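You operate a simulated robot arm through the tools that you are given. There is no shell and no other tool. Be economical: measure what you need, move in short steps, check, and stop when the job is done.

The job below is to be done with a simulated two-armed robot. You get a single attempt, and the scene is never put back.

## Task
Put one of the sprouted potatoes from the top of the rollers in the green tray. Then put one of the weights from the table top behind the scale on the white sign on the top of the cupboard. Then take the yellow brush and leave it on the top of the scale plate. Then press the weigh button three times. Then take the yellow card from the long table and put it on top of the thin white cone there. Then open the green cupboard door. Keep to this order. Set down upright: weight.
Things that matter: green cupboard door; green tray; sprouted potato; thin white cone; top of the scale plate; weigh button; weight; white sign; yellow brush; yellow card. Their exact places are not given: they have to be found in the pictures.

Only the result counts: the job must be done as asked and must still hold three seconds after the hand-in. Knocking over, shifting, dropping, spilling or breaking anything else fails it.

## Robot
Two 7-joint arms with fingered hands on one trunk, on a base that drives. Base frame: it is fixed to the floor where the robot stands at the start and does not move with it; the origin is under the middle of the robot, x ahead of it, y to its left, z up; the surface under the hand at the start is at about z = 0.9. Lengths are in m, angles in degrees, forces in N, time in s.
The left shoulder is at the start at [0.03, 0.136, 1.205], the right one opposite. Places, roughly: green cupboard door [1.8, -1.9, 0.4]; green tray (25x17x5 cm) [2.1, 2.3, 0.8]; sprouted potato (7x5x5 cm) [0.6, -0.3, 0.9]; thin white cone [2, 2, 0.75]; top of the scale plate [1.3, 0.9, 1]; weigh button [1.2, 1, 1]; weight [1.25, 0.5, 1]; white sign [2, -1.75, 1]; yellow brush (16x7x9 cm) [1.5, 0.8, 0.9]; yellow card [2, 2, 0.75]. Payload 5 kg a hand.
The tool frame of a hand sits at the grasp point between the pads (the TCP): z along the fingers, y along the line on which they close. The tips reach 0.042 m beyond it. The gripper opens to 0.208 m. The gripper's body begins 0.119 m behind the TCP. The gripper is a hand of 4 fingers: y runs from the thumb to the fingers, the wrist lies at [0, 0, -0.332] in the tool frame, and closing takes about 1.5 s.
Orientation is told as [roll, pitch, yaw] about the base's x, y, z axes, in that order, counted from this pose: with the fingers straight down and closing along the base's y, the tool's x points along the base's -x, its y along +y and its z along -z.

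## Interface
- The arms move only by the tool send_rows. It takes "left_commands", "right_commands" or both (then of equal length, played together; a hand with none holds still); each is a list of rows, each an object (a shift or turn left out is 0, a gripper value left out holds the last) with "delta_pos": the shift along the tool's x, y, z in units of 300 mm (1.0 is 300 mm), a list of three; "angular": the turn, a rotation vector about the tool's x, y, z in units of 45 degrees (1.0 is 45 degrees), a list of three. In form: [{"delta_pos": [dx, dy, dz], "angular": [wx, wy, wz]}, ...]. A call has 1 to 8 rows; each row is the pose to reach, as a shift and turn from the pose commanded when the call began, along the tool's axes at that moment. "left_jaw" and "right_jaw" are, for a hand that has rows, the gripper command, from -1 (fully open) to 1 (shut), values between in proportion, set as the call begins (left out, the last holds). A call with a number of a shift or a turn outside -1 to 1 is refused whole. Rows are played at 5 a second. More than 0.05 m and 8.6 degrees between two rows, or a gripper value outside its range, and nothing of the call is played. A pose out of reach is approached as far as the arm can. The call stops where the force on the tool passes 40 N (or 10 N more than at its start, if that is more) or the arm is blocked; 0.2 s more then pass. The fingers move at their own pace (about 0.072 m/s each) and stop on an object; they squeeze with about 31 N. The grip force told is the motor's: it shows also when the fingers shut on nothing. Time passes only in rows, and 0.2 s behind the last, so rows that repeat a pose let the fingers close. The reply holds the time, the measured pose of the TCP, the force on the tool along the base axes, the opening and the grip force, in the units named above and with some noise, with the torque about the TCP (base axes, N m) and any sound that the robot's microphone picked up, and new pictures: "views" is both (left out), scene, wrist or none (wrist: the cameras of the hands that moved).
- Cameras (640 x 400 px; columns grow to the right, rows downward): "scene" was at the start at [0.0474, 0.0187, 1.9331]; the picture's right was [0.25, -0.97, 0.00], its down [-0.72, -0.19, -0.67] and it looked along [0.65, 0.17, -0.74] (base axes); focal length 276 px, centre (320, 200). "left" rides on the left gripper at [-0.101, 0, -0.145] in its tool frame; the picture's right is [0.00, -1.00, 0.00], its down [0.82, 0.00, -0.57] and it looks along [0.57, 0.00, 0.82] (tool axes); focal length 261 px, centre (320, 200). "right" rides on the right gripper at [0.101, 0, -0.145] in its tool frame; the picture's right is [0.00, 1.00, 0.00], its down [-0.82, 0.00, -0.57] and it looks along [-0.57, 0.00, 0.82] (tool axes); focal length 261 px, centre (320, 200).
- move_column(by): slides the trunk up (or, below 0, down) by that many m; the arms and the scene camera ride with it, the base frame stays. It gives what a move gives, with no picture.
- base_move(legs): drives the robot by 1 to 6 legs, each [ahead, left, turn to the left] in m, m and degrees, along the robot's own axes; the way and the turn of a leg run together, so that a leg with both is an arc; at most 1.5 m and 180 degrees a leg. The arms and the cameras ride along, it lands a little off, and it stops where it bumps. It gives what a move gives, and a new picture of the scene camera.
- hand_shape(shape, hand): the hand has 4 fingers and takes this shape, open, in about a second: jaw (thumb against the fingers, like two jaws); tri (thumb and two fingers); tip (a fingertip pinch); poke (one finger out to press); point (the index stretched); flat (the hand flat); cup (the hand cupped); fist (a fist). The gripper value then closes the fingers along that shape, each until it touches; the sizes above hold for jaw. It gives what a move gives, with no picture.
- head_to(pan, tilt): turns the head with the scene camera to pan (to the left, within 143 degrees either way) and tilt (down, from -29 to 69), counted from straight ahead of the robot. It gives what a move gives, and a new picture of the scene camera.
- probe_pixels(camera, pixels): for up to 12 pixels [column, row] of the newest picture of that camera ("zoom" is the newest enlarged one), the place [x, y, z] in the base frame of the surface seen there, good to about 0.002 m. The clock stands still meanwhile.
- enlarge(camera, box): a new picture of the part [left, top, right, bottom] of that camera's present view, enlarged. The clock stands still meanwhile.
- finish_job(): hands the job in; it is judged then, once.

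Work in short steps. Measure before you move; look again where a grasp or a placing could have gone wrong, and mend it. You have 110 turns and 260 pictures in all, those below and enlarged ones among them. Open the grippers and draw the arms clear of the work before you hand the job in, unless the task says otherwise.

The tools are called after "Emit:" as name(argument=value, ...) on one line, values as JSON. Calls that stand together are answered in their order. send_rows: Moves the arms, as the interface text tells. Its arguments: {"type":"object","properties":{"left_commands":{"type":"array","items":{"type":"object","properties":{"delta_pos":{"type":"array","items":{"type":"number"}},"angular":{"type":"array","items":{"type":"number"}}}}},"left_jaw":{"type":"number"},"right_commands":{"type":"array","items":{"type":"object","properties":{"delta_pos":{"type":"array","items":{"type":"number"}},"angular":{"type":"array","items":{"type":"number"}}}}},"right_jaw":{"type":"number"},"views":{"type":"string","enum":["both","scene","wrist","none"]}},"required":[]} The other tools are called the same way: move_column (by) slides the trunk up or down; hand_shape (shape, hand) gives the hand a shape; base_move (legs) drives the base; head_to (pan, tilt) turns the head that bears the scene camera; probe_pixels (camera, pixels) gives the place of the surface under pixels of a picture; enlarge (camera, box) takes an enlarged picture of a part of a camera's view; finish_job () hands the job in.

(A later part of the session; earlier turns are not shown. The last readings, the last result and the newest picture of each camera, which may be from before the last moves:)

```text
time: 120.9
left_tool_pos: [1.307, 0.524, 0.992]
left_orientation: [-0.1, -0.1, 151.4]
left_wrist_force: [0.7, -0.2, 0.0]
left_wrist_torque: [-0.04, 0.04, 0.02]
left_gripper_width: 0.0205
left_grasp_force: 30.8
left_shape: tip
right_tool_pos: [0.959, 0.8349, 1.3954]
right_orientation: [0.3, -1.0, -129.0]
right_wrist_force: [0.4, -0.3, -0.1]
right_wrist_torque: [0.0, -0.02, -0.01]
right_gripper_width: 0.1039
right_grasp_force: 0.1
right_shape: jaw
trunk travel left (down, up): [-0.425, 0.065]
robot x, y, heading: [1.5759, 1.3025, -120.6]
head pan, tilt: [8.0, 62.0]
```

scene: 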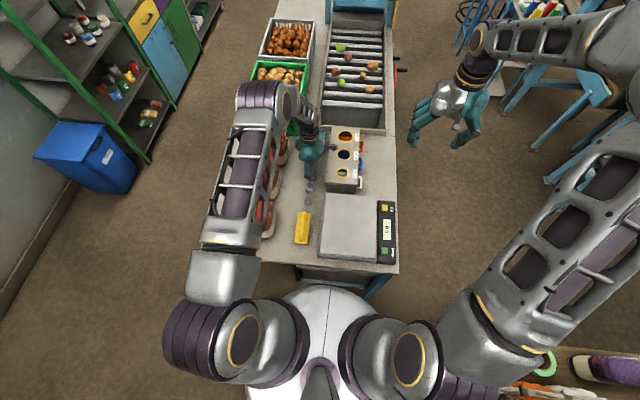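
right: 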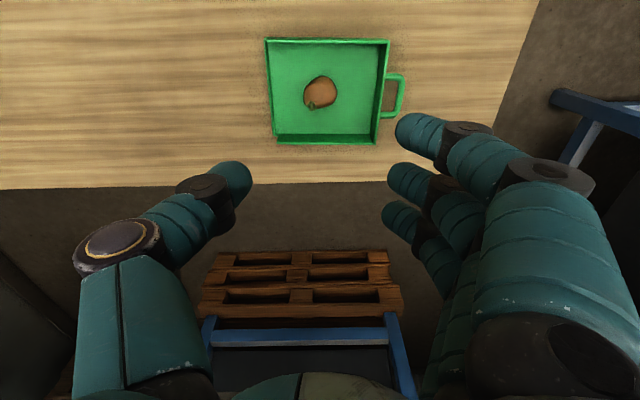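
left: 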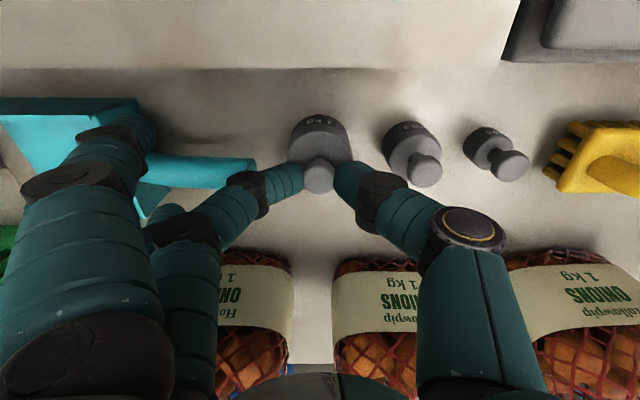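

The knob is pinched (20.5 mm, 31 N). I lift straight up.

Emit:
send_rows(left_commands=[{"delta_pos": [0, 0, -0.06]}, {"delta_pos": [0, 0, -0.15]}, {"delta_pos": [0, 0, -0.28]}, {"delta_pos": [0, 0, -0.42]}, {"delta_pos": [0, 0, -0.57]}, {"delta_pos": [0, 0, -0.72]}, {"delta_pos": [0, 0, -0.87]}, {"delta_pos": [0, 0, -1.0]}], left_jaw=1, views="both")

```text
time: 122.7
left_tool_pos: [1.3092, 0.5227, 1.2925]
left_orientation: [-0.2, -0.1, 151.4]
left_wrist_force: [0.7, 2.1, -11.1]
left_wrist_torque: [-0.08, 0.03, 0.0]
left_gripper_width: 0.02
left_grasp_force: 31.1
left_shape: tip
right_tool_pos: [0.9593, 0.8343, 1.3955]
right_orientation: [0.3, -1.1, -129.1]
right_wrist_force: [0.9, 0.5, 0.0]
right_wrist_torque: [-0.07, 0.03, 0.01]
right_gripper_width: 0.1039
right_grasp_force: 0.1
right_shape: jaw
trunk travel left (down, up): [-0.425, 0.065]
robot x, y, heading: [1.5724, 1.2989, -120.2]
head pan, tilt: [8.0, 62.0]
```

scene: 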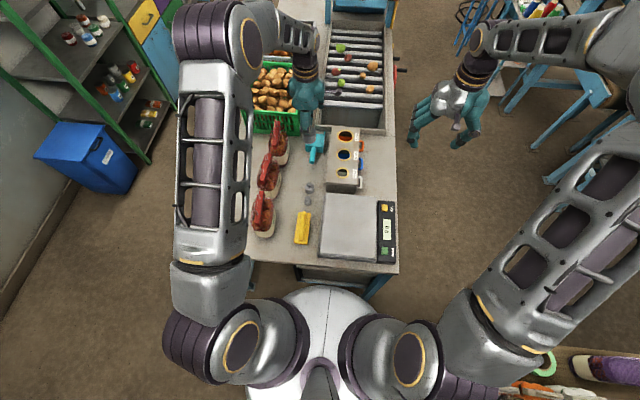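
left: 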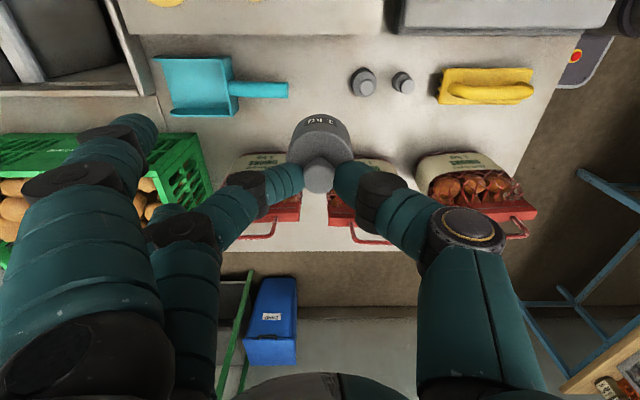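

The weight (1 kg) is in hand. I retract both hands toward the body and raise them before driving through the corridor.

Emit:
send_rows(left_commands=[{"delta_pos": [0, -0.05, -0.13]}, {"delta_pos": [0, -0.12, -0.26]}, {"delta_pos": [0, -0.25, -0.35]}, {"delta_pos": [0, -0.4, -0.4]}, {"delta_pos": [0, -0.55, -0.4]}, {"delta_pos": [0, -0.7, -0.4]}, {"delta_pos": [0, -0.85, -0.4]}, {"delta_pos": [0, -1.0, -0.4]}], right_commands=[{"delta_pos": [0, 0, -0.1]}, {"delta_pos": [0.1, -0.02, -0.2]}, {"delta_pos": [0.22, -0.04, -0.3]}, {"delta_pos": [0.34, -0.06, -0.33]}, {"delta_pos": [0.46, -0.08, -0.33]}, {"delta_pos": [0.58, -0.1, -0.33]}, {"delta_pos": [0.7, -0.11, -0.33]}, {"delta_pos": [0.82, -0.13, -0.33]}], views="scene")

```text
time: 124.5
left_tool_pos: [1.4551, 0.7898, 1.4141]
left_orientation: [0.2, -0.1, 151.4]
left_wrist_force: [1.3, 1.0, -8.6]
left_wrist_torque: [-0.17, 0.1, 0.0]
left_gripper_width: 0.0199
left_grasp_force: 31.1
left_shape: tip
right_tool_pos: [1.0894, 1.0579, 1.4949]
right_orientation: [0.3, -1.3, -128.9]
right_wrist_force: [1.8, 1.2, 0.8]
right_wrist_torque: [-0.27, 0.13, -0.01]
right_gripper_width: 0.104
right_grasp_force: 0.0
right_shape: jaw
trunk travel left (down, up): [-0.425, 0.065]
robot x, y, heading: [1.5736, 1.2983, -120.4]
head pan, tilt: [8.0, 62.0]
```

scene: 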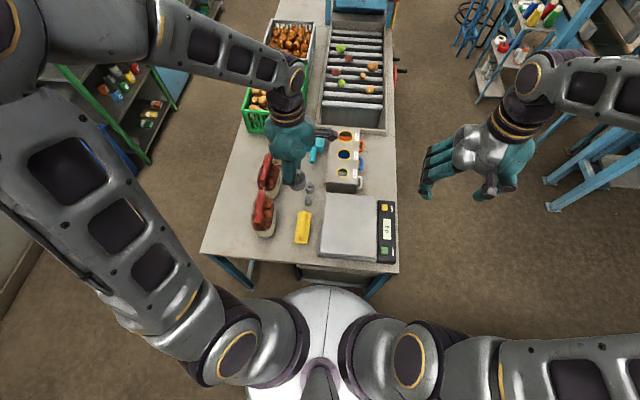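

Arms are tucked, though elbows flare sideways. So I'll traverse the corridor sideways facing the wall: turn left ~91° here, then drive ahead 1.0 m.

Emit:
base_move(legs=[[0, 0, 91], [0.98, 0, 0]])

Emit:
head_to(pan=-50, tilt=40)

```text
time: 133.5
left_tool_pos: [2.9526, 0.7529, 1.412]
left_orientation: [-0.1, -0.1, -115.7]
left_wrist_force: [0.4, -0.1, -8.2]
left_wrist_torque: [-0.01, -0.01, -0.01]
left_gripper_width: 0.0195
left_grasp_force: 30.9
left_shape: tip
right_tool_pos: [2.7044, 0.3734, 1.4925]
right_orientation: [0.2, -1.1, -36.1]
right_wrist_force: [-0.5, -0.5, -0.7]
right_wrist_torque: [-0.01, 0.02, 0.01]
right_gripper_width: 0.1036
right_grasp_force: 0.0
right_shape: jaw
trunk travel left (down, up): [-0.425, 0.065]
robot x, y, heading: [2.432, 0.8433, -27.6]
head pan, tilt: [8.0, 62.0]
```

scene: 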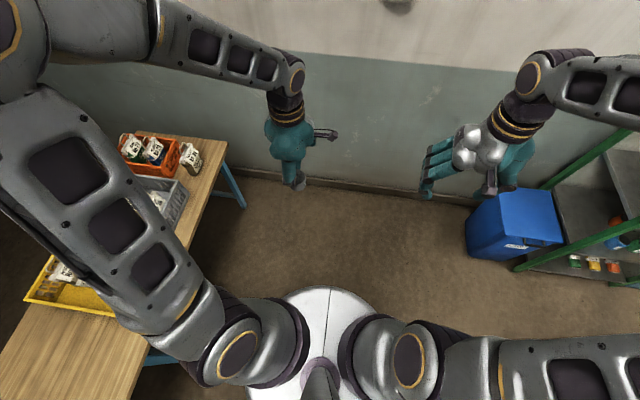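

```text
time: 134.8
left_tool_pos: [2.9527, 0.752, 1.4122]
left_orientation: [-0.1, -0.1, -115.8]
left_wrist_force: [-0.5, -1.5, -10.7]
left_wrist_torque: [0.04, -0.02, -0.02]
left_gripper_width: 0.0193
left_grasp_force: 30.7
left_shape: tip
right_tool_pos: [2.7025, 0.3736, 1.4916]
right_orientation: [0.3, -1.0, -36.1]
right_wrist_force: [0.7, 0.4, -0.8]
right_wrist_torque: [0.0, 0.01, 0.02]
right_gripper_width: 0.1036
right_grasp_force: 0.1
right_shape: jaw
trunk travel left (down, up): [-0.425, 0.065]
robot x, y, heading: [2.4324, 0.8462, -27.2]
head pan, tilt: [-50.0, 40.0]
```

scene: 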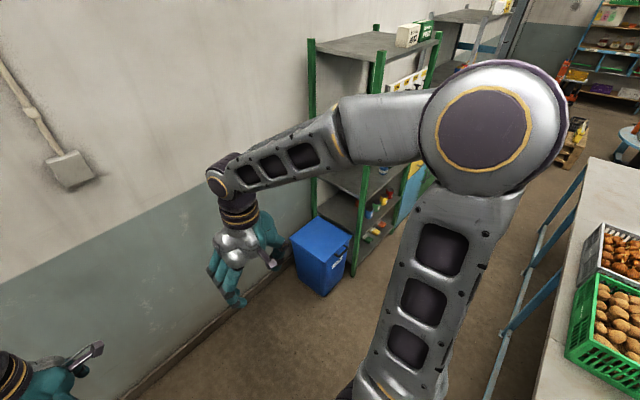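

I probe the elbow and the green shelf's nearest edge to be sure the elbow passes.

Emit:
probe_pixels(camera="scene", pixels=[[490, 140], [432, 150], [540, 90], [354, 274], [378, 60], [440, 40], [245, 300], [560, 330], [545, 365], [230, 180], [320, 288]])

```text
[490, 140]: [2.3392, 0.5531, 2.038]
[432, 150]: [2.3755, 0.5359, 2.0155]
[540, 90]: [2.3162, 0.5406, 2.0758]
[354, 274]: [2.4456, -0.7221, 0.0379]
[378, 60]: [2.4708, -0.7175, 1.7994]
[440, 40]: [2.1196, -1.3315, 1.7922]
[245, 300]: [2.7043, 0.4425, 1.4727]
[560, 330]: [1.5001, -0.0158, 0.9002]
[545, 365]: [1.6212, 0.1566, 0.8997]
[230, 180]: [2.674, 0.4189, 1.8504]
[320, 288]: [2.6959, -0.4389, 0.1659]
```

Elbow runs mid-corridor, hands stay ~0.25 m short of the shelves. I strafe right in two legs.

Emit:
base_move(legs=[[0.05, 0, -2], [0, -1.35, 0]])

Emit:
base_move(legs=[[0, -1.3, 0]])

Emit:
head_to(pan=5, tilt=58)

```text
time: 142.1
left_tool_pos: [2.3147, -0.4763, 1.4108]
left_orientation: [0.0, -0.1, -118.8]
left_wrist_force: [0.1, 0.5, -9.1]
left_wrist_torque: [0.03, -0.01, -0.01]
left_gripper_width: 0.0196
left_grasp_force: 31.4
left_shape: tip
right_tool_pos: [2.046, -0.8395, 1.4928]
right_orientation: [0.3, -1.0, -39.2]
right_wrist_force: [-0.7, -0.3, -0.4]
right_wrist_torque: [-0.03, 0.04, 0.0]
right_gripper_width: 0.1037
right_grasp_force: 0.0
right_shape: jaw
trunk travel left (down, up): [-0.425, 0.065]
robot x, y, heading: [1.8038, -0.3564, -30.8]
head pan, tilt: [-50.0, 40.0]
```

scene: 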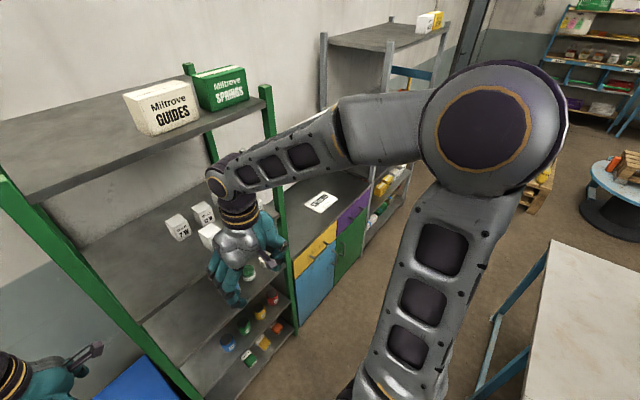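

```text
time: 148.6
left_tool_pos: [1.6515, -1.5933, 1.4107]
left_orientation: [-0.1, -0.1, -119.1]
left_wrist_force: [-0.8, 0.4, -10.0]
left_wrist_torque: [-0.02, -0.02, -0.01]
left_gripper_width: 0.0191
left_grasp_force: 30.9
left_shape: tip
right_tool_pos: [1.3809, -1.9558, 1.492]
right_orientation: [0.2, -1.0, -39.6]
right_wrist_force: [-0.3, -0.2, 0.1]
right_wrist_torque: [0.0, 0.02, 0.02]
right_gripper_width: 0.1037
right_grasp_force: 0.1
right_shape: jaw
trunk travel left (down, up): [-0.425, 0.065]
robot x, y, heading: [1.1423, -1.4654, -30.8]
head pan, tilt: [-50.0, 40.0]
```

scene: 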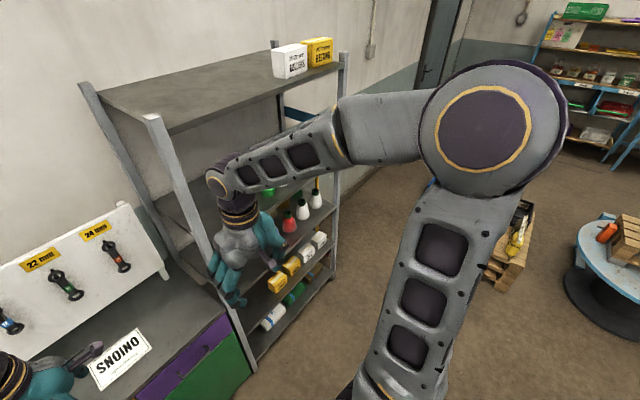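

```text
time: 149.8
left_tool_pos: [1.6527, -1.5924, 1.4116]
left_orientation: [-0.3, -0.1, -119.1]
left_wrist_force: [0.0, -1.1, -9.6]
left_wrist_torque: [0.02, -0.04, 0.01]
left_gripper_width: 0.0197
left_grasp_force: 30.9
left_shape: tip
right_tool_pos: [1.3799, -1.9569, 1.4916]
right_orientation: [0.3, -1.0, -39.6]
right_wrist_force: [-1.2, 0.0, 0.4]
right_wrist_torque: [0.02, 0.0, -0.03]
right_gripper_width: 0.1038
right_grasp_force: 0.0
right_shape: jaw
trunk travel left (down, up): [-0.425, 0.065]
robot x, y, heading: [1.1386, -1.4669, -31.0]
head pan, tilt: [5.0, 58.0]
```

scene: 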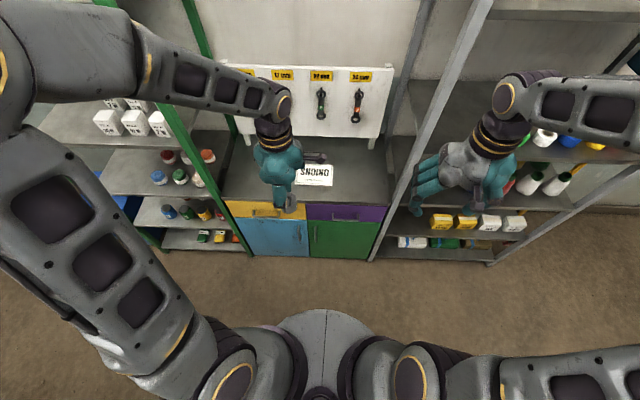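

The ONIONS sign lies at (315,176). I measure its corners, the pegboard behind and cupboard front.

Emit:
probe_pixels(camera="scene", pixels=[[298, 166], [333, 168], [295, 184], [331, 187], [314, 176], [315, 137], [320, 120], [311, 200], [311, 240], [316, 90], [384, 150]])

Emit:
enlarge(camera="scene", box=[220, 120, 400, 270])

Emit:
enlarge(camera="left", box=[0, 0, 640, 400])

```text
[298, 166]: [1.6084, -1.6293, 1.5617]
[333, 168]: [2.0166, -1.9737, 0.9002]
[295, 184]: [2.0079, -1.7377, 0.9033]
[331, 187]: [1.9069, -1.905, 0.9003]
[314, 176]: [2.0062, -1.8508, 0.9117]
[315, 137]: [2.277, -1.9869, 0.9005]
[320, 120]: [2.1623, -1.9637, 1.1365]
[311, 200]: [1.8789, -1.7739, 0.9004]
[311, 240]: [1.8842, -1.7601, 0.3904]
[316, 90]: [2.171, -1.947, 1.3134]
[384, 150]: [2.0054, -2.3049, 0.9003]
```

```text
2.67 times, centred on (310, 195) of scene
```

zoom: 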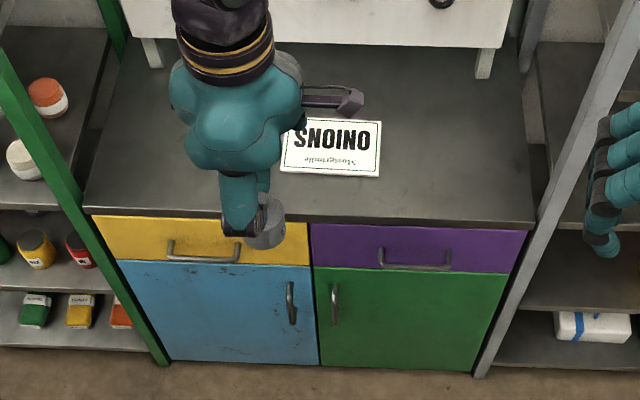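

```text
1.00 times, centred on (320, 200) of left (not enlarged: the box is as wide or as high as the picture)
```

zoom: 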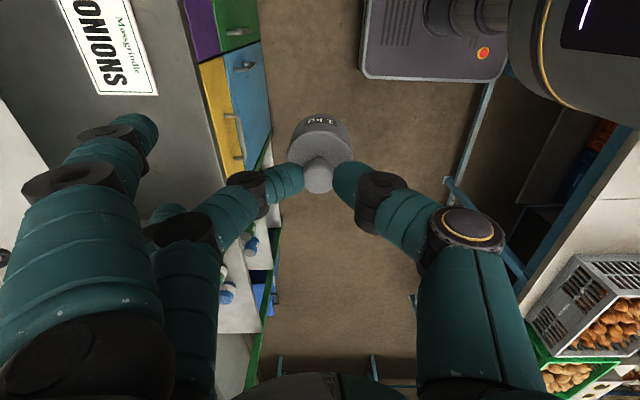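

Sign centre ≈ [2.007,-1.852], top 0.912. I drive 0.17 m ahead to be within comfortable reach.

Emit:
base_move(legs=[[0.17, 0, 0]])

```text
time: 151.3
left_tool_pos: [1.7981, -1.6827, 1.4116]
left_orientation: [-0.1, -0.1, -119.2]
left_wrist_force: [-0.4, 0.3, -9.7]
left_wrist_torque: [0.0, -0.07, -0.03]
left_gripper_width: 0.0193
left_grasp_force: 31.0
left_shape: tip
right_tool_pos: [1.5284, -2.0442, 1.4943]
right_orientation: [0.3, -1.1, -39.6]
right_wrist_force: [-1.3, 0.3, 0.4]
right_wrist_torque: [-0.08, -0.08, -0.03]
right_gripper_width: 0.1039
right_grasp_force: 0.2
right_shape: jaw
trunk travel left (down, up): [-0.425, 0.065]
robot x, y, heading: [1.2899, -1.5539, -30.7]
head pan, tilt: [5.0, 58.0]
```

scene: 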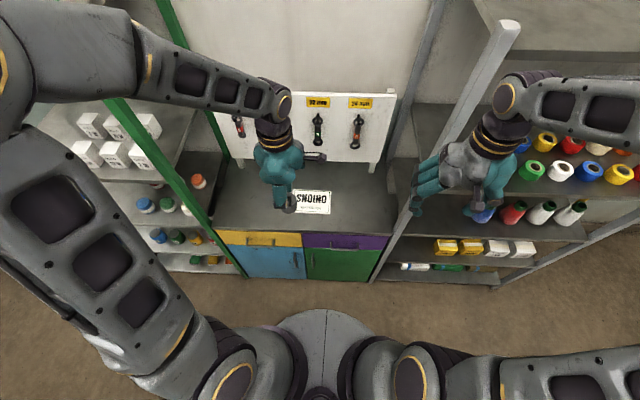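

I move the weight over the sign, turning the hand 45° so its free fingers stay off the pegboard.

Emit:
send_rows(left_commands=[{"delta_pos": [-0.019, 0.11, 0.1], "angular": [0, 0, -0.125]}, {"delta_pos": [-0.038, 0.22, 0.2], "angular": [0, 0, -0.25]}, {"delta_pos": [-0.057, 0.33, 0.3], "angular": [0, 0, -0.375]}, {"delta_pos": [-0.076, 0.44, 0.4], "angular": [0, 0, -0.5]}, {"delta_pos": [-0.095, 0.55, 0.5], "angular": [0, 0, -0.625]}, {"delta_pos": [-0.114, 0.66, 0.6], "angular": [0, 0, -0.75]}, {"delta_pos": [-0.133, 0.77, 0.7], "angular": [0, 0, -0.875]}, {"delta_pos": [-0.152, 0.883, 0.8], "angular": [0, 0, -1.0]}], views="both")

```text
time: 153.1
left_tool_pos: [2.0087, -1.8512, 1.1651]
left_orientation: [-0.2, 0.2, -73.9]
left_wrist_force: [1.6, 1.0, -9.5]
left_wrist_torque: [0.22, 0.16, 0.01]
left_gripper_width: 0.0195
left_grasp_force: 30.5
left_shape: tip
right_tool_pos: [1.532, -2.0468, 1.4916]
right_orientation: [0.3, -0.9, -39.6]
right_wrist_force: [1.0, -0.5, 0.1]
right_wrist_torque: [0.11, 0.15, 0.0]
right_gripper_width: 0.1038
right_grasp_force: 0.1
right_shape: jaw
trunk travel left (down, up): [-0.425, 0.065]
robot x, y, heading: [1.2926, -1.5595, -31.1]
head pan, tilt: [5.0, 58.0]
```

scene: 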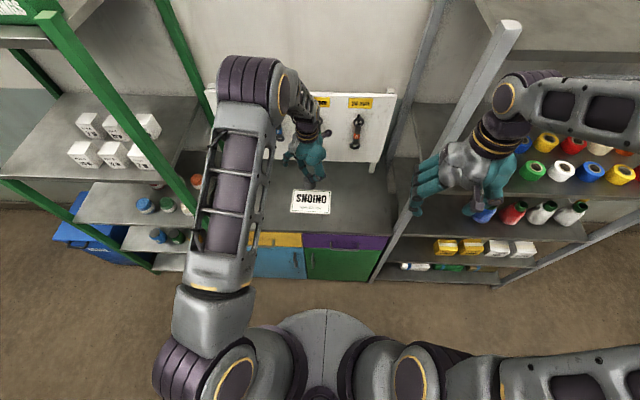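
left: 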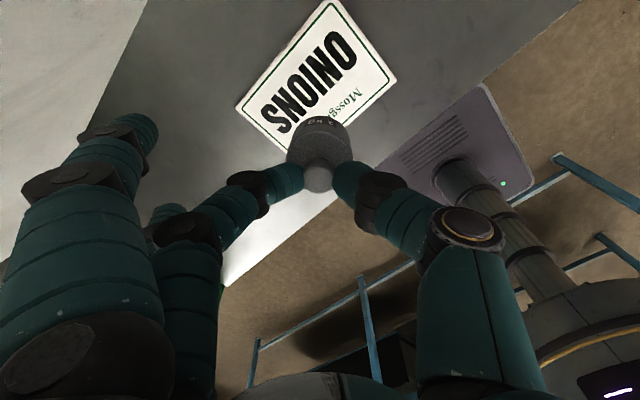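

I verify the sign's centre from the wrist view.

Emit:
probe_pixels(camera="left", pixels=[[242, 107], [330, 5], [392, 78], [276, 148], [320, 70], [318, 178], [318, 135]])

```text
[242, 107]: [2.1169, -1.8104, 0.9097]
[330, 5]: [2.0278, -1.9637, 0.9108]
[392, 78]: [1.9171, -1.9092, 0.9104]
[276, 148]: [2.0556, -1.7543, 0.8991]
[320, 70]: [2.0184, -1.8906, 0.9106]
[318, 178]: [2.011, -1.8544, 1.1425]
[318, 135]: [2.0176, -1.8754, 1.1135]
```

Sign centre is [2.017,-1.860]; I correct by ~1 cm and lower to just above contact (TCP 1.006).

Emit:
send_rows(left_commands=[{"delta_pos": [-0.018, 0.008, 0.14]}, {"delta_pos": [-0.036, 0.017, 0.28]}, {"delta_pos": [-0.036, 0.017, 0.4]}, {"delta_pos": [-0.036, 0.017, 0.48]}, {"delta_pos": [-0.036, 0.017, 0.52]}], views="wrist")

```text
time: 154.3
left_tool_pos: [2.0146, -1.8604, 1.0124]
left_orientation: [-0.2, 0.1, -74.1]
left_wrist_force: [0.7, -0.1, -9.6]
left_wrist_torque: [0.02, 0.0, 0.0]
left_gripper_width: 0.0189
left_grasp_force: 31.2
left_shape: tip
right_tool_pos: [1.5299, -2.0458, 1.4924]
right_orientation: [0.2, -0.9, -39.6]
right_wrist_force: [0.1, -0.2, -0.5]
right_wrist_torque: [-0.01, 0.01, -0.02]
right_gripper_width: 0.1037
right_grasp_force: 0.0
right_shape: jaw
trunk travel left (down, up): [-0.425, 0.065]
robot x, y, heading: [1.2891, -1.5521, -31.4]
head pan, tilt: [5.0, 58.0]
```

left: 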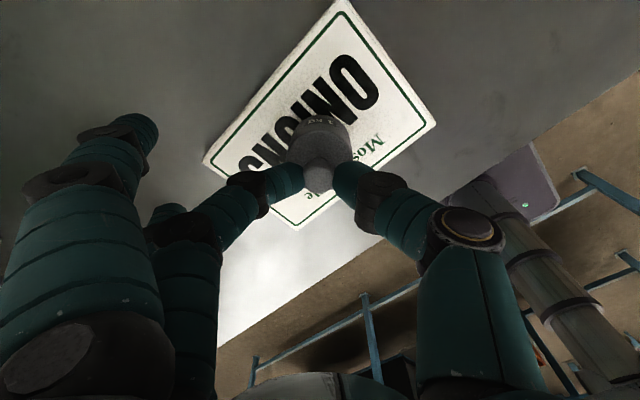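

Load is still −9.6 N, so it hangs just above. I lower in small steps until the force eases.

Emit:
send_rows(left_commands=[{"delta_pos": [0, 0, 0.012]}, {"delta_pos": [0, 0, 0.018]}], views="none")

Emit:
send_rows(left_commands=[{"delta_pos": [0, 0, 0.006]}, {"delta_pos": [0, 0, 0.01]}], views="none")

```text
time: 154.9
left_tool_pos: [2.0157, -1.8609, 1.0074]
left_orientation: [-0.3, 0.2, -74.2]
left_wrist_force: [-0.3, 0.4, -9.2]
left_wrist_torque: [-0.03, 0.02, 0.01]
left_gripper_width: 0.0194
left_grasp_force: 31.3
left_shape: tip
right_tool_pos: [1.53, -2.0459, 1.4917]
right_orientation: [0.3, -1.0, -39.5]
right_wrist_force: [0.9, 0.4, 0.4]
right_wrist_torque: [0.04, -0.03, -0.01]
right_gripper_width: 0.1038
right_grasp_force: 0.1
right_shape: jaw
trunk travel left (down, up): [-0.425, 0.065]
robot x, y, heading: [1.2878, -1.5563, -31.0]
head pan, tilt: [5.0, 58.0]
```

```text
time: 155.5
left_tool_pos: [2.0158, -1.8605, 1.0065]
left_orientation: [-0.2, 0.1, -74.1]
left_wrist_force: [-0.6, 0.1, -9.0]
left_wrist_torque: [0.02, -0.03, 0.0]
left_gripper_width: 0.0194
left_grasp_force: 31.1
left_shape: tip
right_tool_pos: [1.529, -2.0449, 1.4915]
right_orientation: [0.2, -1.0, -39.6]
right_wrist_force: [0.2, -0.3, -0.1]
right_wrist_torque: [0.01, 0.0, -0.02]
right_gripper_width: 0.1039
right_grasp_force: 0.0
right_shape: jaw
trunk travel left (down, up): [-0.425, 0.065]
robot x, y, heading: [1.2898, -1.5572, -30.8]
head pan, tilt: [5.0, 58.0]
```

Still unloaded; I go on down in 2 mm steps, ready to stop on contact.

Emit:
send_rows(left_commands=[{"delta_pos": [0, 0, 0.007]}, {"delta_pos": [0, 0, 0.012]}], views="none")

Emit:
send_rows(left_commands=[{"delta_pos": [0, 0, 0.006]}, {"delta_pos": [0, 0, 0.01]}], views="wrist")

```text
time: 156.1
left_tool_pos: [2.0169, -1.8604, 1.0036]
left_orientation: [-0.1, -0.1, -74.1]
left_wrist_force: [-3.4, -0.4, 1.0]
left_wrist_torque: [0.01, 0.0, 0.03]
left_gripper_width: 0.0197
left_grasp_force: 31.0
left_shape: tip
right_tool_pos: [1.5281, -2.0452, 1.4927]
right_orientation: [0.3, -1.0, -39.6]
right_wrist_force: [-0.1, -0.8, 0.8]
right_wrist_torque: [-0.01, 0.01, 0.04]
right_gripper_width: 0.1038
right_grasp_force: 0.1
right_shape: jaw
trunk travel left (down, up): [-0.425, 0.065]
robot x, y, heading: [1.2878, -1.5573, -31.0]
head pan, tilt: [5.0, 58.0]
```

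```text
time: 156.7
left_tool_pos: [2.0163, -1.8611, 1.0012]
left_orientation: [0.0, 0.0, -74.2]
left_wrist_force: [-3.6, -0.7, 18.4]
left_wrist_torque: [-0.01, 0.0, -0.01]
left_gripper_width: 0.0204
left_grasp_force: 30.7
left_shape: tip
right_tool_pos: [1.5271, -2.0448, 1.4932]
right_orientation: [0.4, -1.2, -39.7]
right_wrist_force: [-0.5, -0.1, 0.5]
right_wrist_torque: [0.05, -0.03, 0.03]
right_gripper_width: 0.1036
right_grasp_force: 0.1
right_shape: jaw
trunk travel left (down, up): [-0.425, 0.065]
robot x, y, heading: [1.2924, -1.5518, -31.1]
head pan, tilt: [5.0, 58.0]
```

left: 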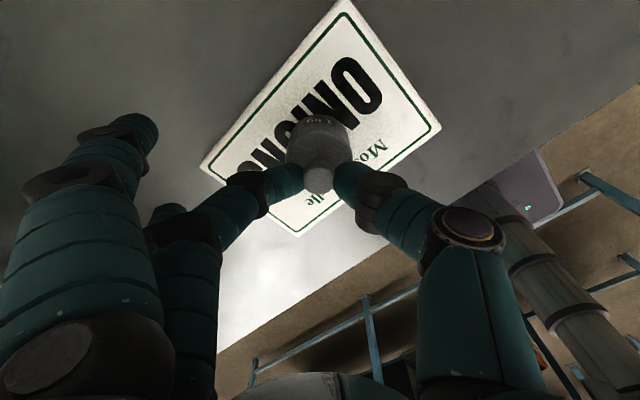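

It stands on the sign (18 N). I ease up 2 mm, and open the pinch to its former width.

Emit:
send_rows(left_commands=[{"delta_pos": [0, 0, -0.007]}, {"delta_pos": [0, 0, -0.007]}], left_jaw=1, views="none")

Emit:
send_rows(left_commands=[{"delta_pos": [0, 0, 0]}, {"delta_pos": [0, 0, 0]}, {"delta_pos": [0, 0, 0]}, {"delta_pos": [0, 0, 0]}], left_jaw=0.5, views="wrist")

Emit:
send_rows(left_commands=[{"delta_pos": [0, 0, -0.1]}, {"delta_pos": [0, 0, -0.25]}, {"delta_pos": [0, 0, -0.4]}, {"delta_pos": [0, 0, -0.55]}, {"delta_pos": [0, 0, -0.7]}, {"delta_pos": [0, 0, -0.85]}, {"delta_pos": [0, 0, -1.0]}], left_jaw=0.5, views="both")

```text
time: 157.3
left_tool_pos: [2.0163, -1.8598, 1.0027]
left_orientation: [0.0, 0.0, -74.2]
left_wrist_force: [0.4, -5.4, 6.9]
left_wrist_torque: [-0.11, -0.17, -0.02]
left_gripper_width: 0.0202
left_grasp_force: 31.2
left_shape: tip
right_tool_pos: [1.5281, -2.0454, 1.4925]
right_orientation: [0.5, -1.1, -39.6]
right_wrist_force: [0.2, 0.9, 0.6]
right_wrist_torque: [-0.01, 0.02, -0.03]
right_gripper_width: 0.1036
right_grasp_force: 0.1
right_shape: jaw
trunk travel left (down, up): [-0.425, 0.065]
robot x, y, heading: [1.2916, -1.5567, -31.1]
head pan, tilt: [5.0, 58.0]
```

```text
time: 158.3
left_tool_pos: [2.0159, -1.8599, 1.001]
left_orientation: [-0.2, 0.0, -74.2]
left_wrist_force: [-0.9, 0.0, 0.0]
left_wrist_torque: [-0.02, -0.02, -0.02]
left_gripper_width: 0.0514
left_grasp_force: 0.1
left_shape: tip
right_tool_pos: [1.5287, -2.045, 1.4919]
right_orientation: [0.2, -1.0, -39.7]
right_wrist_force: [-0.1, 0.0, -0.2]
right_wrist_torque: [0.02, -0.01, 0.01]
right_gripper_width: 0.1036
right_grasp_force: 0.1
right_shape: jaw
trunk travel left (down, up): [-0.425, 0.065]
robot x, y, heading: [1.2874, -1.5561, -30.7]
head pan, tilt: [5.0, 58.0]
```

left: 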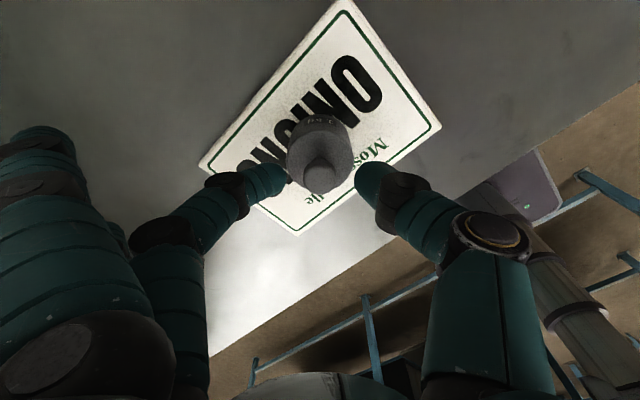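

```text
time: 159.9
left_tool_pos: [2.017, -1.8594, 1.3015]
left_orientation: [-0.2, 0.1, -74.2]
left_wrist_force: [-0.9, 1.3, -0.1]
left_wrist_torque: [-0.08, -0.17, 0.02]
left_gripper_width: 0.0518
left_grasp_force: 0.1
left_shape: tip
right_tool_pos: [1.5271, -2.044, 1.4932]
right_orientation: [0.4, -1.1, -39.7]
right_wrist_force: [-0.7, 0.8, 0.0]
right_wrist_torque: [-0.05, -0.1, -0.04]
right_gripper_width: 0.1038
right_grasp_force: 0.1
right_shape: jaw
trunk travel left (down, up): [-0.425, 0.065]
robot x, y, heading: [1.2875, -1.5549, -30.5]
head pan, tilt: [5.0, 58.0]
```

scene: 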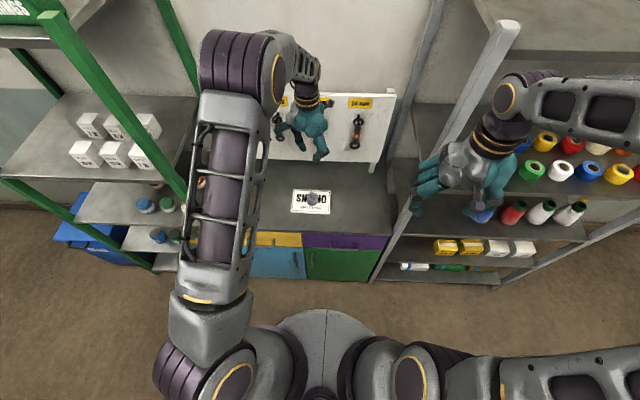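
left: 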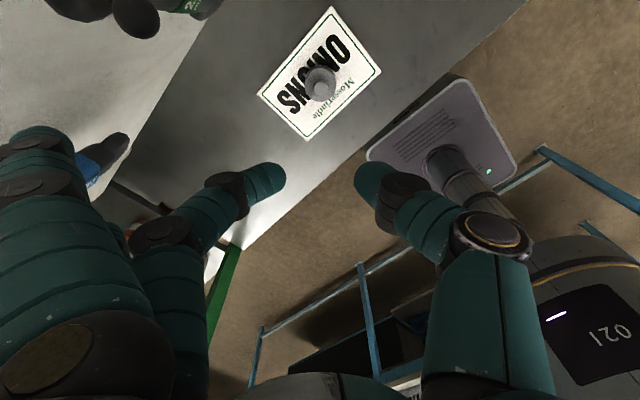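

The weight stands upright on the sign. I retract the left hand, rotating it back to neutral, and prepare to drive back to the scale.

Emit:
send_rows(left_commands=[{"delta_pos": [0.05, -0.05, -0.06], "angular": [0, 0, -0.1]}, {"delta_pos": [0.14, -0.13, -0.12], "angular": [0, 0, -0.25]}, {"delta_pos": [0.24, -0.22, -0.18], "angular": [0, 0, -0.42]}, {"delta_pos": [0.34, -0.31, -0.24], "angular": [0, 0, -0.6]}, {"delta_pos": [0.44, -0.4, -0.3], "angular": [0, 0, -0.78]}, {"delta_pos": [0.53, -0.5, -0.33], "angular": [0, 0, -0.95]}], left_jaw=0.5, views="scene")

Emit:
hand_shape(hand="left", shape="jaw")

Emit:
base_move(legs=[[-0.17, 0, 0], [0, 1.3, 0], [0, 1.4, 0]])

```text
time: 161.3
left_tool_pos: [1.8272, -1.7466, 1.4037]
left_orientation: [-0.2, 0.1, -31.2]
left_wrist_force: [-0.3, 0.2, -0.3]
left_wrist_torque: [-0.1, -0.11, 0.02]
left_gripper_width: 0.0515
left_grasp_force: 0.0
left_shape: tip
right_tool_pos: [1.5266, -2.0451, 1.4942]
right_orientation: [0.3, -1.0, -39.7]
right_wrist_force: [-0.3, 1.4, -0.6]
right_wrist_torque: [-0.07, -0.1, -0.04]
right_gripper_width: 0.1036
right_grasp_force: 0.2
right_shape: jaw
trunk travel left (down, up): [-0.425, 0.065]
robot x, y, heading: [1.2867, -1.5507, -30.9]
head pan, tilt: [5.0, 58.0]
```

scene: 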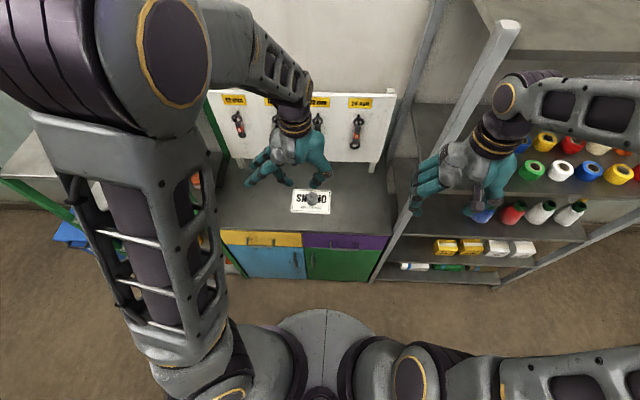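

```text
time: 162.2
left_tool_pos: [1.8278, -1.7457, 1.4038]
left_orientation: [-0.1, 0.2, -31.6]
left_wrist_force: [-0.6, -0.3, 0.0]
left_wrist_torque: [0.01, 0.03, 0.03]
left_gripper_width: 0.2077
left_grasp_force: 0.0
left_shape: jaw
right_tool_pos: [1.5286, -2.0453, 1.4924]
right_orientation: [0.3, -0.9, -39.6]
right_wrist_force: [-0.6, 0.1, 0.0]
right_wrist_torque: [0.01, 0.01, 0.03]
right_gripper_width: 0.1037
right_grasp_force: 0.0
right_shape: jaw
trunk travel left (down, up): [-0.425, 0.065]
robot x, y, heading: [1.2875, -1.5551, -30.9]
head pan, tilt: [5.0, 58.0]
```

```text
time: 176.3
left_tool_pos: [3.0763, 0.6263, 1.4038]
left_orientation: [-0.1, 0.2, -32.2]
left_wrist_force: [0.1, -0.1, -0.8]
left_wrist_torque: [-0.02, 0.01, -0.01]
left_gripper_width: 0.208
left_grasp_force: 0.1
left_shape: jaw
right_tool_pos: [2.7724, 0.3309, 1.4927]
right_orientation: [0.3, -1.0, -40.4]
right_wrist_force: [-0.8, -0.3, -0.4]
right_wrist_torque: [0.01, 0.02, 0.04]
right_gripper_width: 0.1037
right_grasp_force: 0.1
right_shape: jaw
trunk travel left (down, up): [-0.425, 0.065]
robot x, y, heading: [2.5407, 0.8236, -31.1]
head pan, tilt: [5.0, 58.0]
```

scene: 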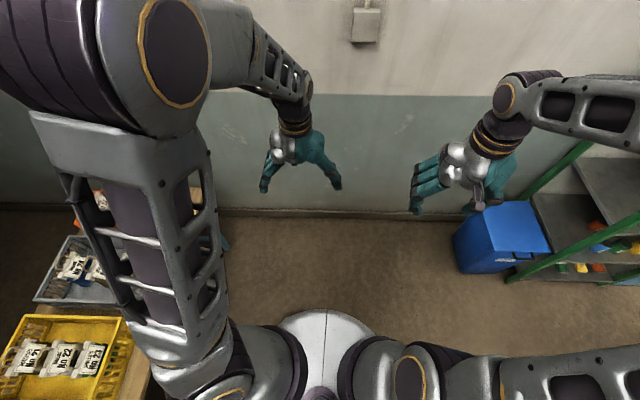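

Back in the aisle mouth. I reverse 1.08 m along the table's end and turn right 89° to face the scale.

Emit:
base_move(legs=[[-1.08, 0, 0], [0, 0, -89]])

Emit:
head_to(pan=3, tilt=62)

```text
time: 185.6
left_tool_pos: [1.4298, 0.8594, 1.403]
left_orientation: [-0.2, 0.2, -120.6]
left_wrist_force: [0.1, 0.0, 1.1]
left_wrist_torque: [-0.06, -0.01, 0.01]
left_gripper_width: 0.208
left_grasp_force: 0.1
left_shape: jaw
right_tool_pos: [1.1254, 1.1548, 1.4927]
right_orientation: [0.4, -1.0, -128.9]
right_wrist_force: [0.1, 0.0, 1.0]
right_wrist_torque: [0.0, 0.03, 0.04]
right_gripper_width: 0.1039
right_grasp_force: 0.0
right_shape: jaw
trunk travel left (down, up): [-0.425, 0.065]
robot x, y, heading: [1.6123, 1.4029, -120.0]
head pan, tilt: [5.0, 58.0]
```

scene: 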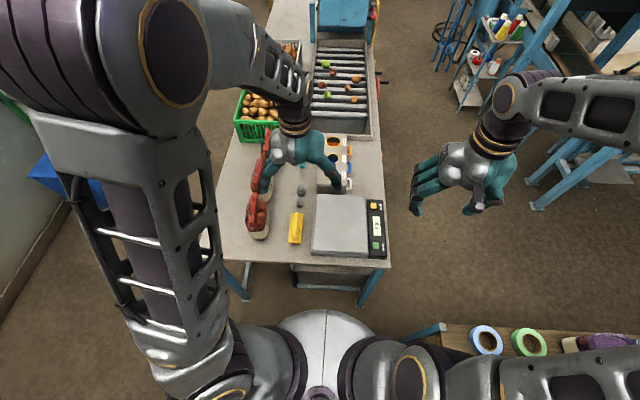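

```text
time: 186.3
left_tool_pos: [1.4284, 0.8605, 1.4037]
left_orientation: [-0.1, 0.2, -120.6]
left_wrist_force: [-0.2, 0.1, 0.3]
left_wrist_torque: [0.0, -0.02, -0.02]
left_gripper_width: 0.2079
left_grasp_force: 0.0
left_shape: jaw
right_tool_pos: [1.1244, 1.1558, 1.4933]
right_orientation: [0.3, -1.0, -128.7]
right_wrist_force: [0.8, -0.6, -0.3]
right_wrist_torque: [-0.01, 0.0, 0.0]
right_gripper_width: 0.1038
right_grasp_force: 0.0
right_shape: jaw
trunk travel left (down, up): [-0.425, 0.065]
robot x, y, heading: [1.614, 1.4028, -119.9]
head pan, tilt: [3.0, 62.0]
```

scene: 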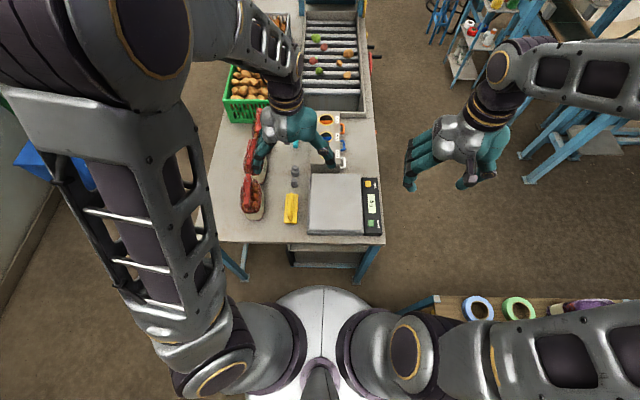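

Brush (291,208) and scale are visible again. I enlarge and measure brush, handle and scale plate.

Emit:
enlarge(camera="scene", box=[255, 165, 383, 245])

Emit:
enlarge(camera="left", box=[0, 0, 640, 400])

```text
5.00 times, centred on (319, 205) of scene
```

zoom: 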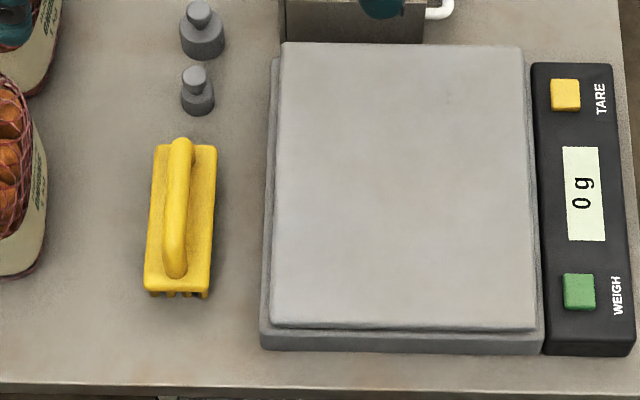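

```text
1.00 times, centred on (320, 200) of left (not enlarged: the box is as wide or as high as the picture)
```

zoom: 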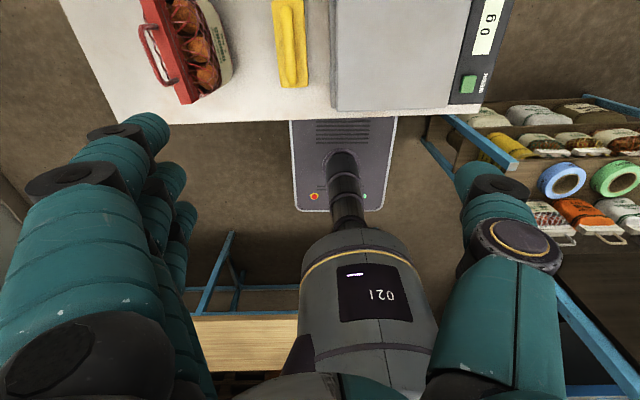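

Probing the corresponding scene pixels.

Emit:
probe_pixels(camera="scene", pixels=[[291, 195], [291, 205], [290.6, 215], [286, 209], [296.5, 209], [312.5, 175], [358, 175.5], [311, 229], [361, 229], [370.8, 223.2], [335, 203], [295, 181]])

```text
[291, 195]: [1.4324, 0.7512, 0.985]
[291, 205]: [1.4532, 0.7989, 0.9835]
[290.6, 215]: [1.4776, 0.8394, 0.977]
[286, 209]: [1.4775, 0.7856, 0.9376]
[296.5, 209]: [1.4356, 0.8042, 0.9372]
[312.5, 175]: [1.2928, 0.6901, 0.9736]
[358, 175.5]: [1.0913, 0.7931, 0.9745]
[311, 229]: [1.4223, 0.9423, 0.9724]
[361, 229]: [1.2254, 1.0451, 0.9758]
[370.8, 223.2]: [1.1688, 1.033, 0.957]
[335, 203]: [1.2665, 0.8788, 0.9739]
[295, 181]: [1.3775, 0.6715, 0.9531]
```

Handle runs [1.432,0.751]→[1.478,0.839], top 0.985, width ~2 cm. I pre-close to ~7 cm and descend over its middle.

Emit:
send_rows(left_commands=[{"delta_pos": [-0.07, 0.09, 0.08], "angular": [0, 0, -0.04]}, {"delta_pos": [-0.139, 0.181, 0.2], "angular": [0, 0, -0.078]}, {"delta_pos": [-0.139, 0.181, 0.35], "angular": [0, 0, -0.078]}, {"delta_pos": [-0.139, 0.181, 0.5], "angular": [0, 0, -0.078]}, {"delta_pos": [-0.139, 0.181, 0.65], "angular": [0, 0, -0.078]}, {"delta_pos": [-0.139, 0.181, 0.8], "angular": [0, 0, -0.078]}, {"delta_pos": [-0.139, 0.181, 0.95], "angular": [0, 0, -0.078]}], left_jaw=0.3, views="both")

```text
time: 187.9
left_tool_pos: [1.4533, 0.7952, 1.1191]
left_orientation: [-0.1, 0.1, -117.0]
left_wrist_force: [-1.7, -0.7, 0.5]
left_wrist_torque: [0.15, -0.12, -0.01]
left_gripper_width: 0.0732
left_grasp_force: 0.1
left_shape: jaw
right_tool_pos: [1.1248, 1.1523, 1.4916]
right_orientation: [0.4, -1.0, -128.8]
right_wrist_force: [-0.1, -1.6, -0.8]
right_wrist_torque: [0.11, -0.01, -0.01]
right_gripper_width: 0.1037
right_grasp_force: 0.0
right_shape: jaw
trunk travel left (down, up): [-0.425, 0.065]
robot x, y, heading: [1.6148, 1.4013, -119.9]
head pan, tilt: [3.0, 62.0]
```

scene: 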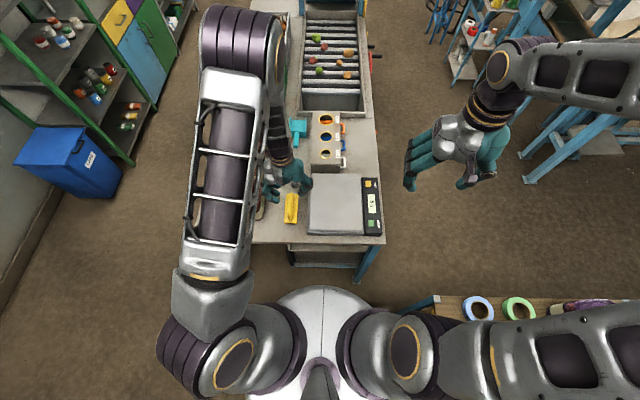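
left: 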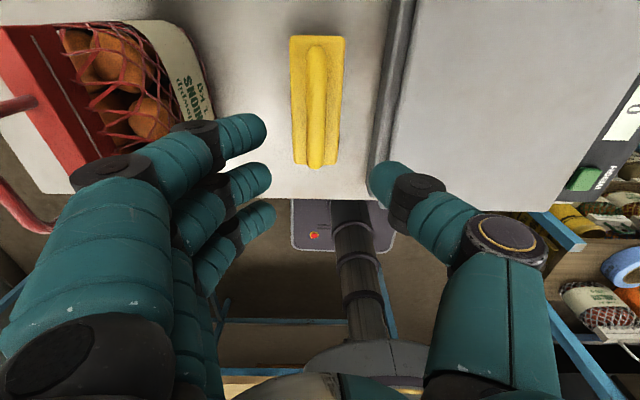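

I check the fingers' clearance to the onion bag on the left.

Emit:
probe_pixels(camera="left", pixels=[[110, 165], [80, 180], [60, 220], [205, 100], [150, 90], [70, 80], [15, 105], [20, 200], [190, 60], [316, 100], [382, 190], [372, 160]])

```text
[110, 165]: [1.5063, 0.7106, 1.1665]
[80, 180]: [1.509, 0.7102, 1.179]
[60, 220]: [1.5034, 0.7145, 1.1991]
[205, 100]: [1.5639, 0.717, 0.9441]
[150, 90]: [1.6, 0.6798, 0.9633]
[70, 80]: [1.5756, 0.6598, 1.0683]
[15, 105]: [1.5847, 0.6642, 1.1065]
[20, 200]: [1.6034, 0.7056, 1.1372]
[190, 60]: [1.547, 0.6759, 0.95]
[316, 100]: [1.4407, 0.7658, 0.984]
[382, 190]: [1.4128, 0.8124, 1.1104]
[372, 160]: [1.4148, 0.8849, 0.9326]
```

About 4 cm clear everywhere. I lower to z≈0.986 and close on the handle.

Emit:
send_rows(left_commands=[{"delta_pos": [0, 0, 0.14]}, {"delta_pos": [0, 0, 0.28]}, {"delta_pos": [0, 0, 0.38]}, {"delta_pos": [0, 0, 0.443]}], left_jaw=0.3, views="wrist")

Emit:
send_rows(left_commands=[{"delta_pos": [0, 0, 0]}, {"delta_pos": [0, 0, 0]}, {"delta_pos": [0, 0, 0]}, {"delta_pos": [0, 0, 0]}, {"delta_pos": [0, 0, 0]}], left_jaw=1, views="wrist")

```text
time: 188.9
left_tool_pos: [1.4544, 0.795, 0.9822]
left_orientation: [-0.1, 0.1, -117.1]
left_wrist_force: [0.8, -1.2, -0.3]
left_wrist_torque: [0.13, -0.05, 0.0]
left_gripper_width: 0.0732
left_grasp_force: 0.0
left_shape: jaw
right_tool_pos: [1.1249, 1.1534, 1.491]
right_orientation: [0.3, -1.0, -128.9]
right_wrist_force: [-0.4, -0.7, 0.0]
right_wrist_torque: [0.05, -0.06, -0.02]
right_gripper_width: 0.1038
right_grasp_force: 0.1
right_shape: jaw
trunk travel left (down, up): [-0.425, 0.065]
robot x, y, heading: [1.6125, 1.4007, -120.1]
head pan, tilt: [3.0, 62.0]
```

left: 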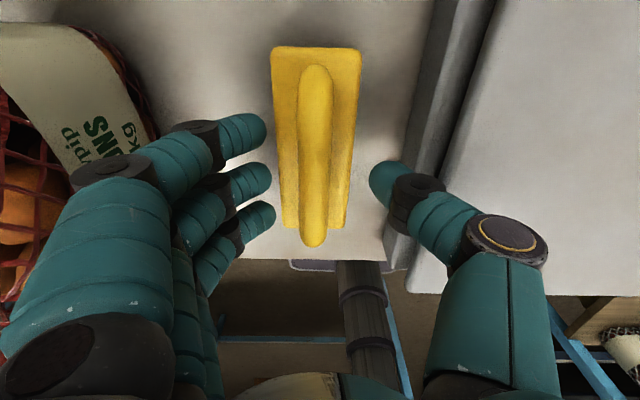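

```text
time: 190.1
left_tool_pos: [1.4553, 0.7962, 0.9836]
left_orientation: [0.1, 0.2, -117.1]
left_wrist_force: [-0.2, 0.3, -1.3]
left_wrist_torque: [0.01, 0.0, 0.02]
left_gripper_width: 0.0024
left_grasp_force: 31.5
left_shape: jaw
right_tool_pos: [1.1253, 1.153, 1.4929]
right_orientation: [0.4, -1.0, -128.7]
right_wrist_force: [-0.3, 0.7, 0.3]
right_wrist_torque: [0.01, -0.01, -0.01]
right_gripper_width: 0.1037
right_grasp_force: 0.0
right_shape: jaw
trunk travel left (down, up): [-0.425, 0.065]
robot x, y, heading: [1.6105, 1.4003, -120.3]
head pan, tilt: [3.0, 62.0]
```

left: 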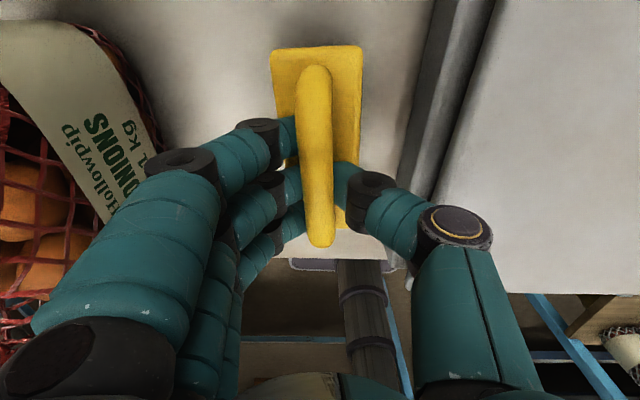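

The fingers closed around/under the arch handle. I lift gently and check.

Emit:
send_rows(left_commands=[{"delta_pos": [0, 0, -0.05]}, {"delta_pos": [0, 0, -0.12]}, {"delta_pos": [0, 0, -0.2]}, {"delta_pos": [0, 0, -0.3]}], left_jaw=1, views="both")

```text
time: 191.1
left_tool_pos: [1.4564, 0.7976, 1.0766]
left_orientation: [0.0, 0.2, -117.1]
left_wrist_force: [0.4, 1.3, -2.2]
left_wrist_torque: [-0.13, 0.06, 0.02]
left_gripper_width: 0.0024
left_grasp_force: 30.8
left_shape: jaw
right_tool_pos: [1.1256, 1.1565, 1.4932]
right_orientation: [0.5, -1.1, -128.8]
right_wrist_force: [-0.5, 1.1, -0.2]
right_wrist_torque: [-0.06, 0.03, 0.01]
right_gripper_width: 0.1037
right_grasp_force: 0.1
right_shape: jaw
trunk travel left (down, up): [-0.425, 0.065]
robot x, y, heading: [1.6108, 1.4018, -120.2]
head pan, tilt: [3.0, 62.0]
```

scene: 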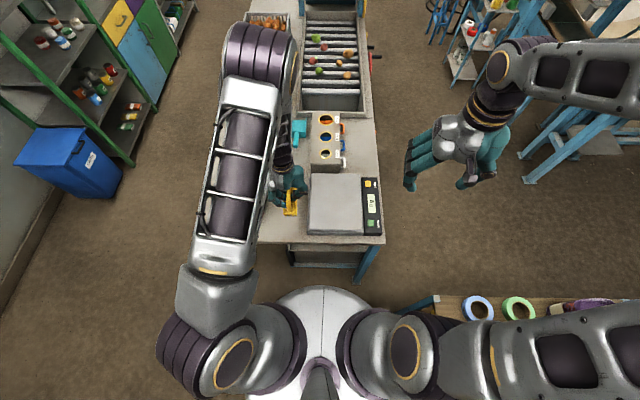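
left: 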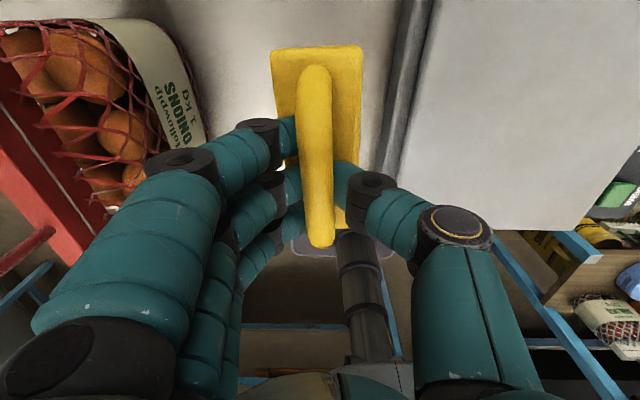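

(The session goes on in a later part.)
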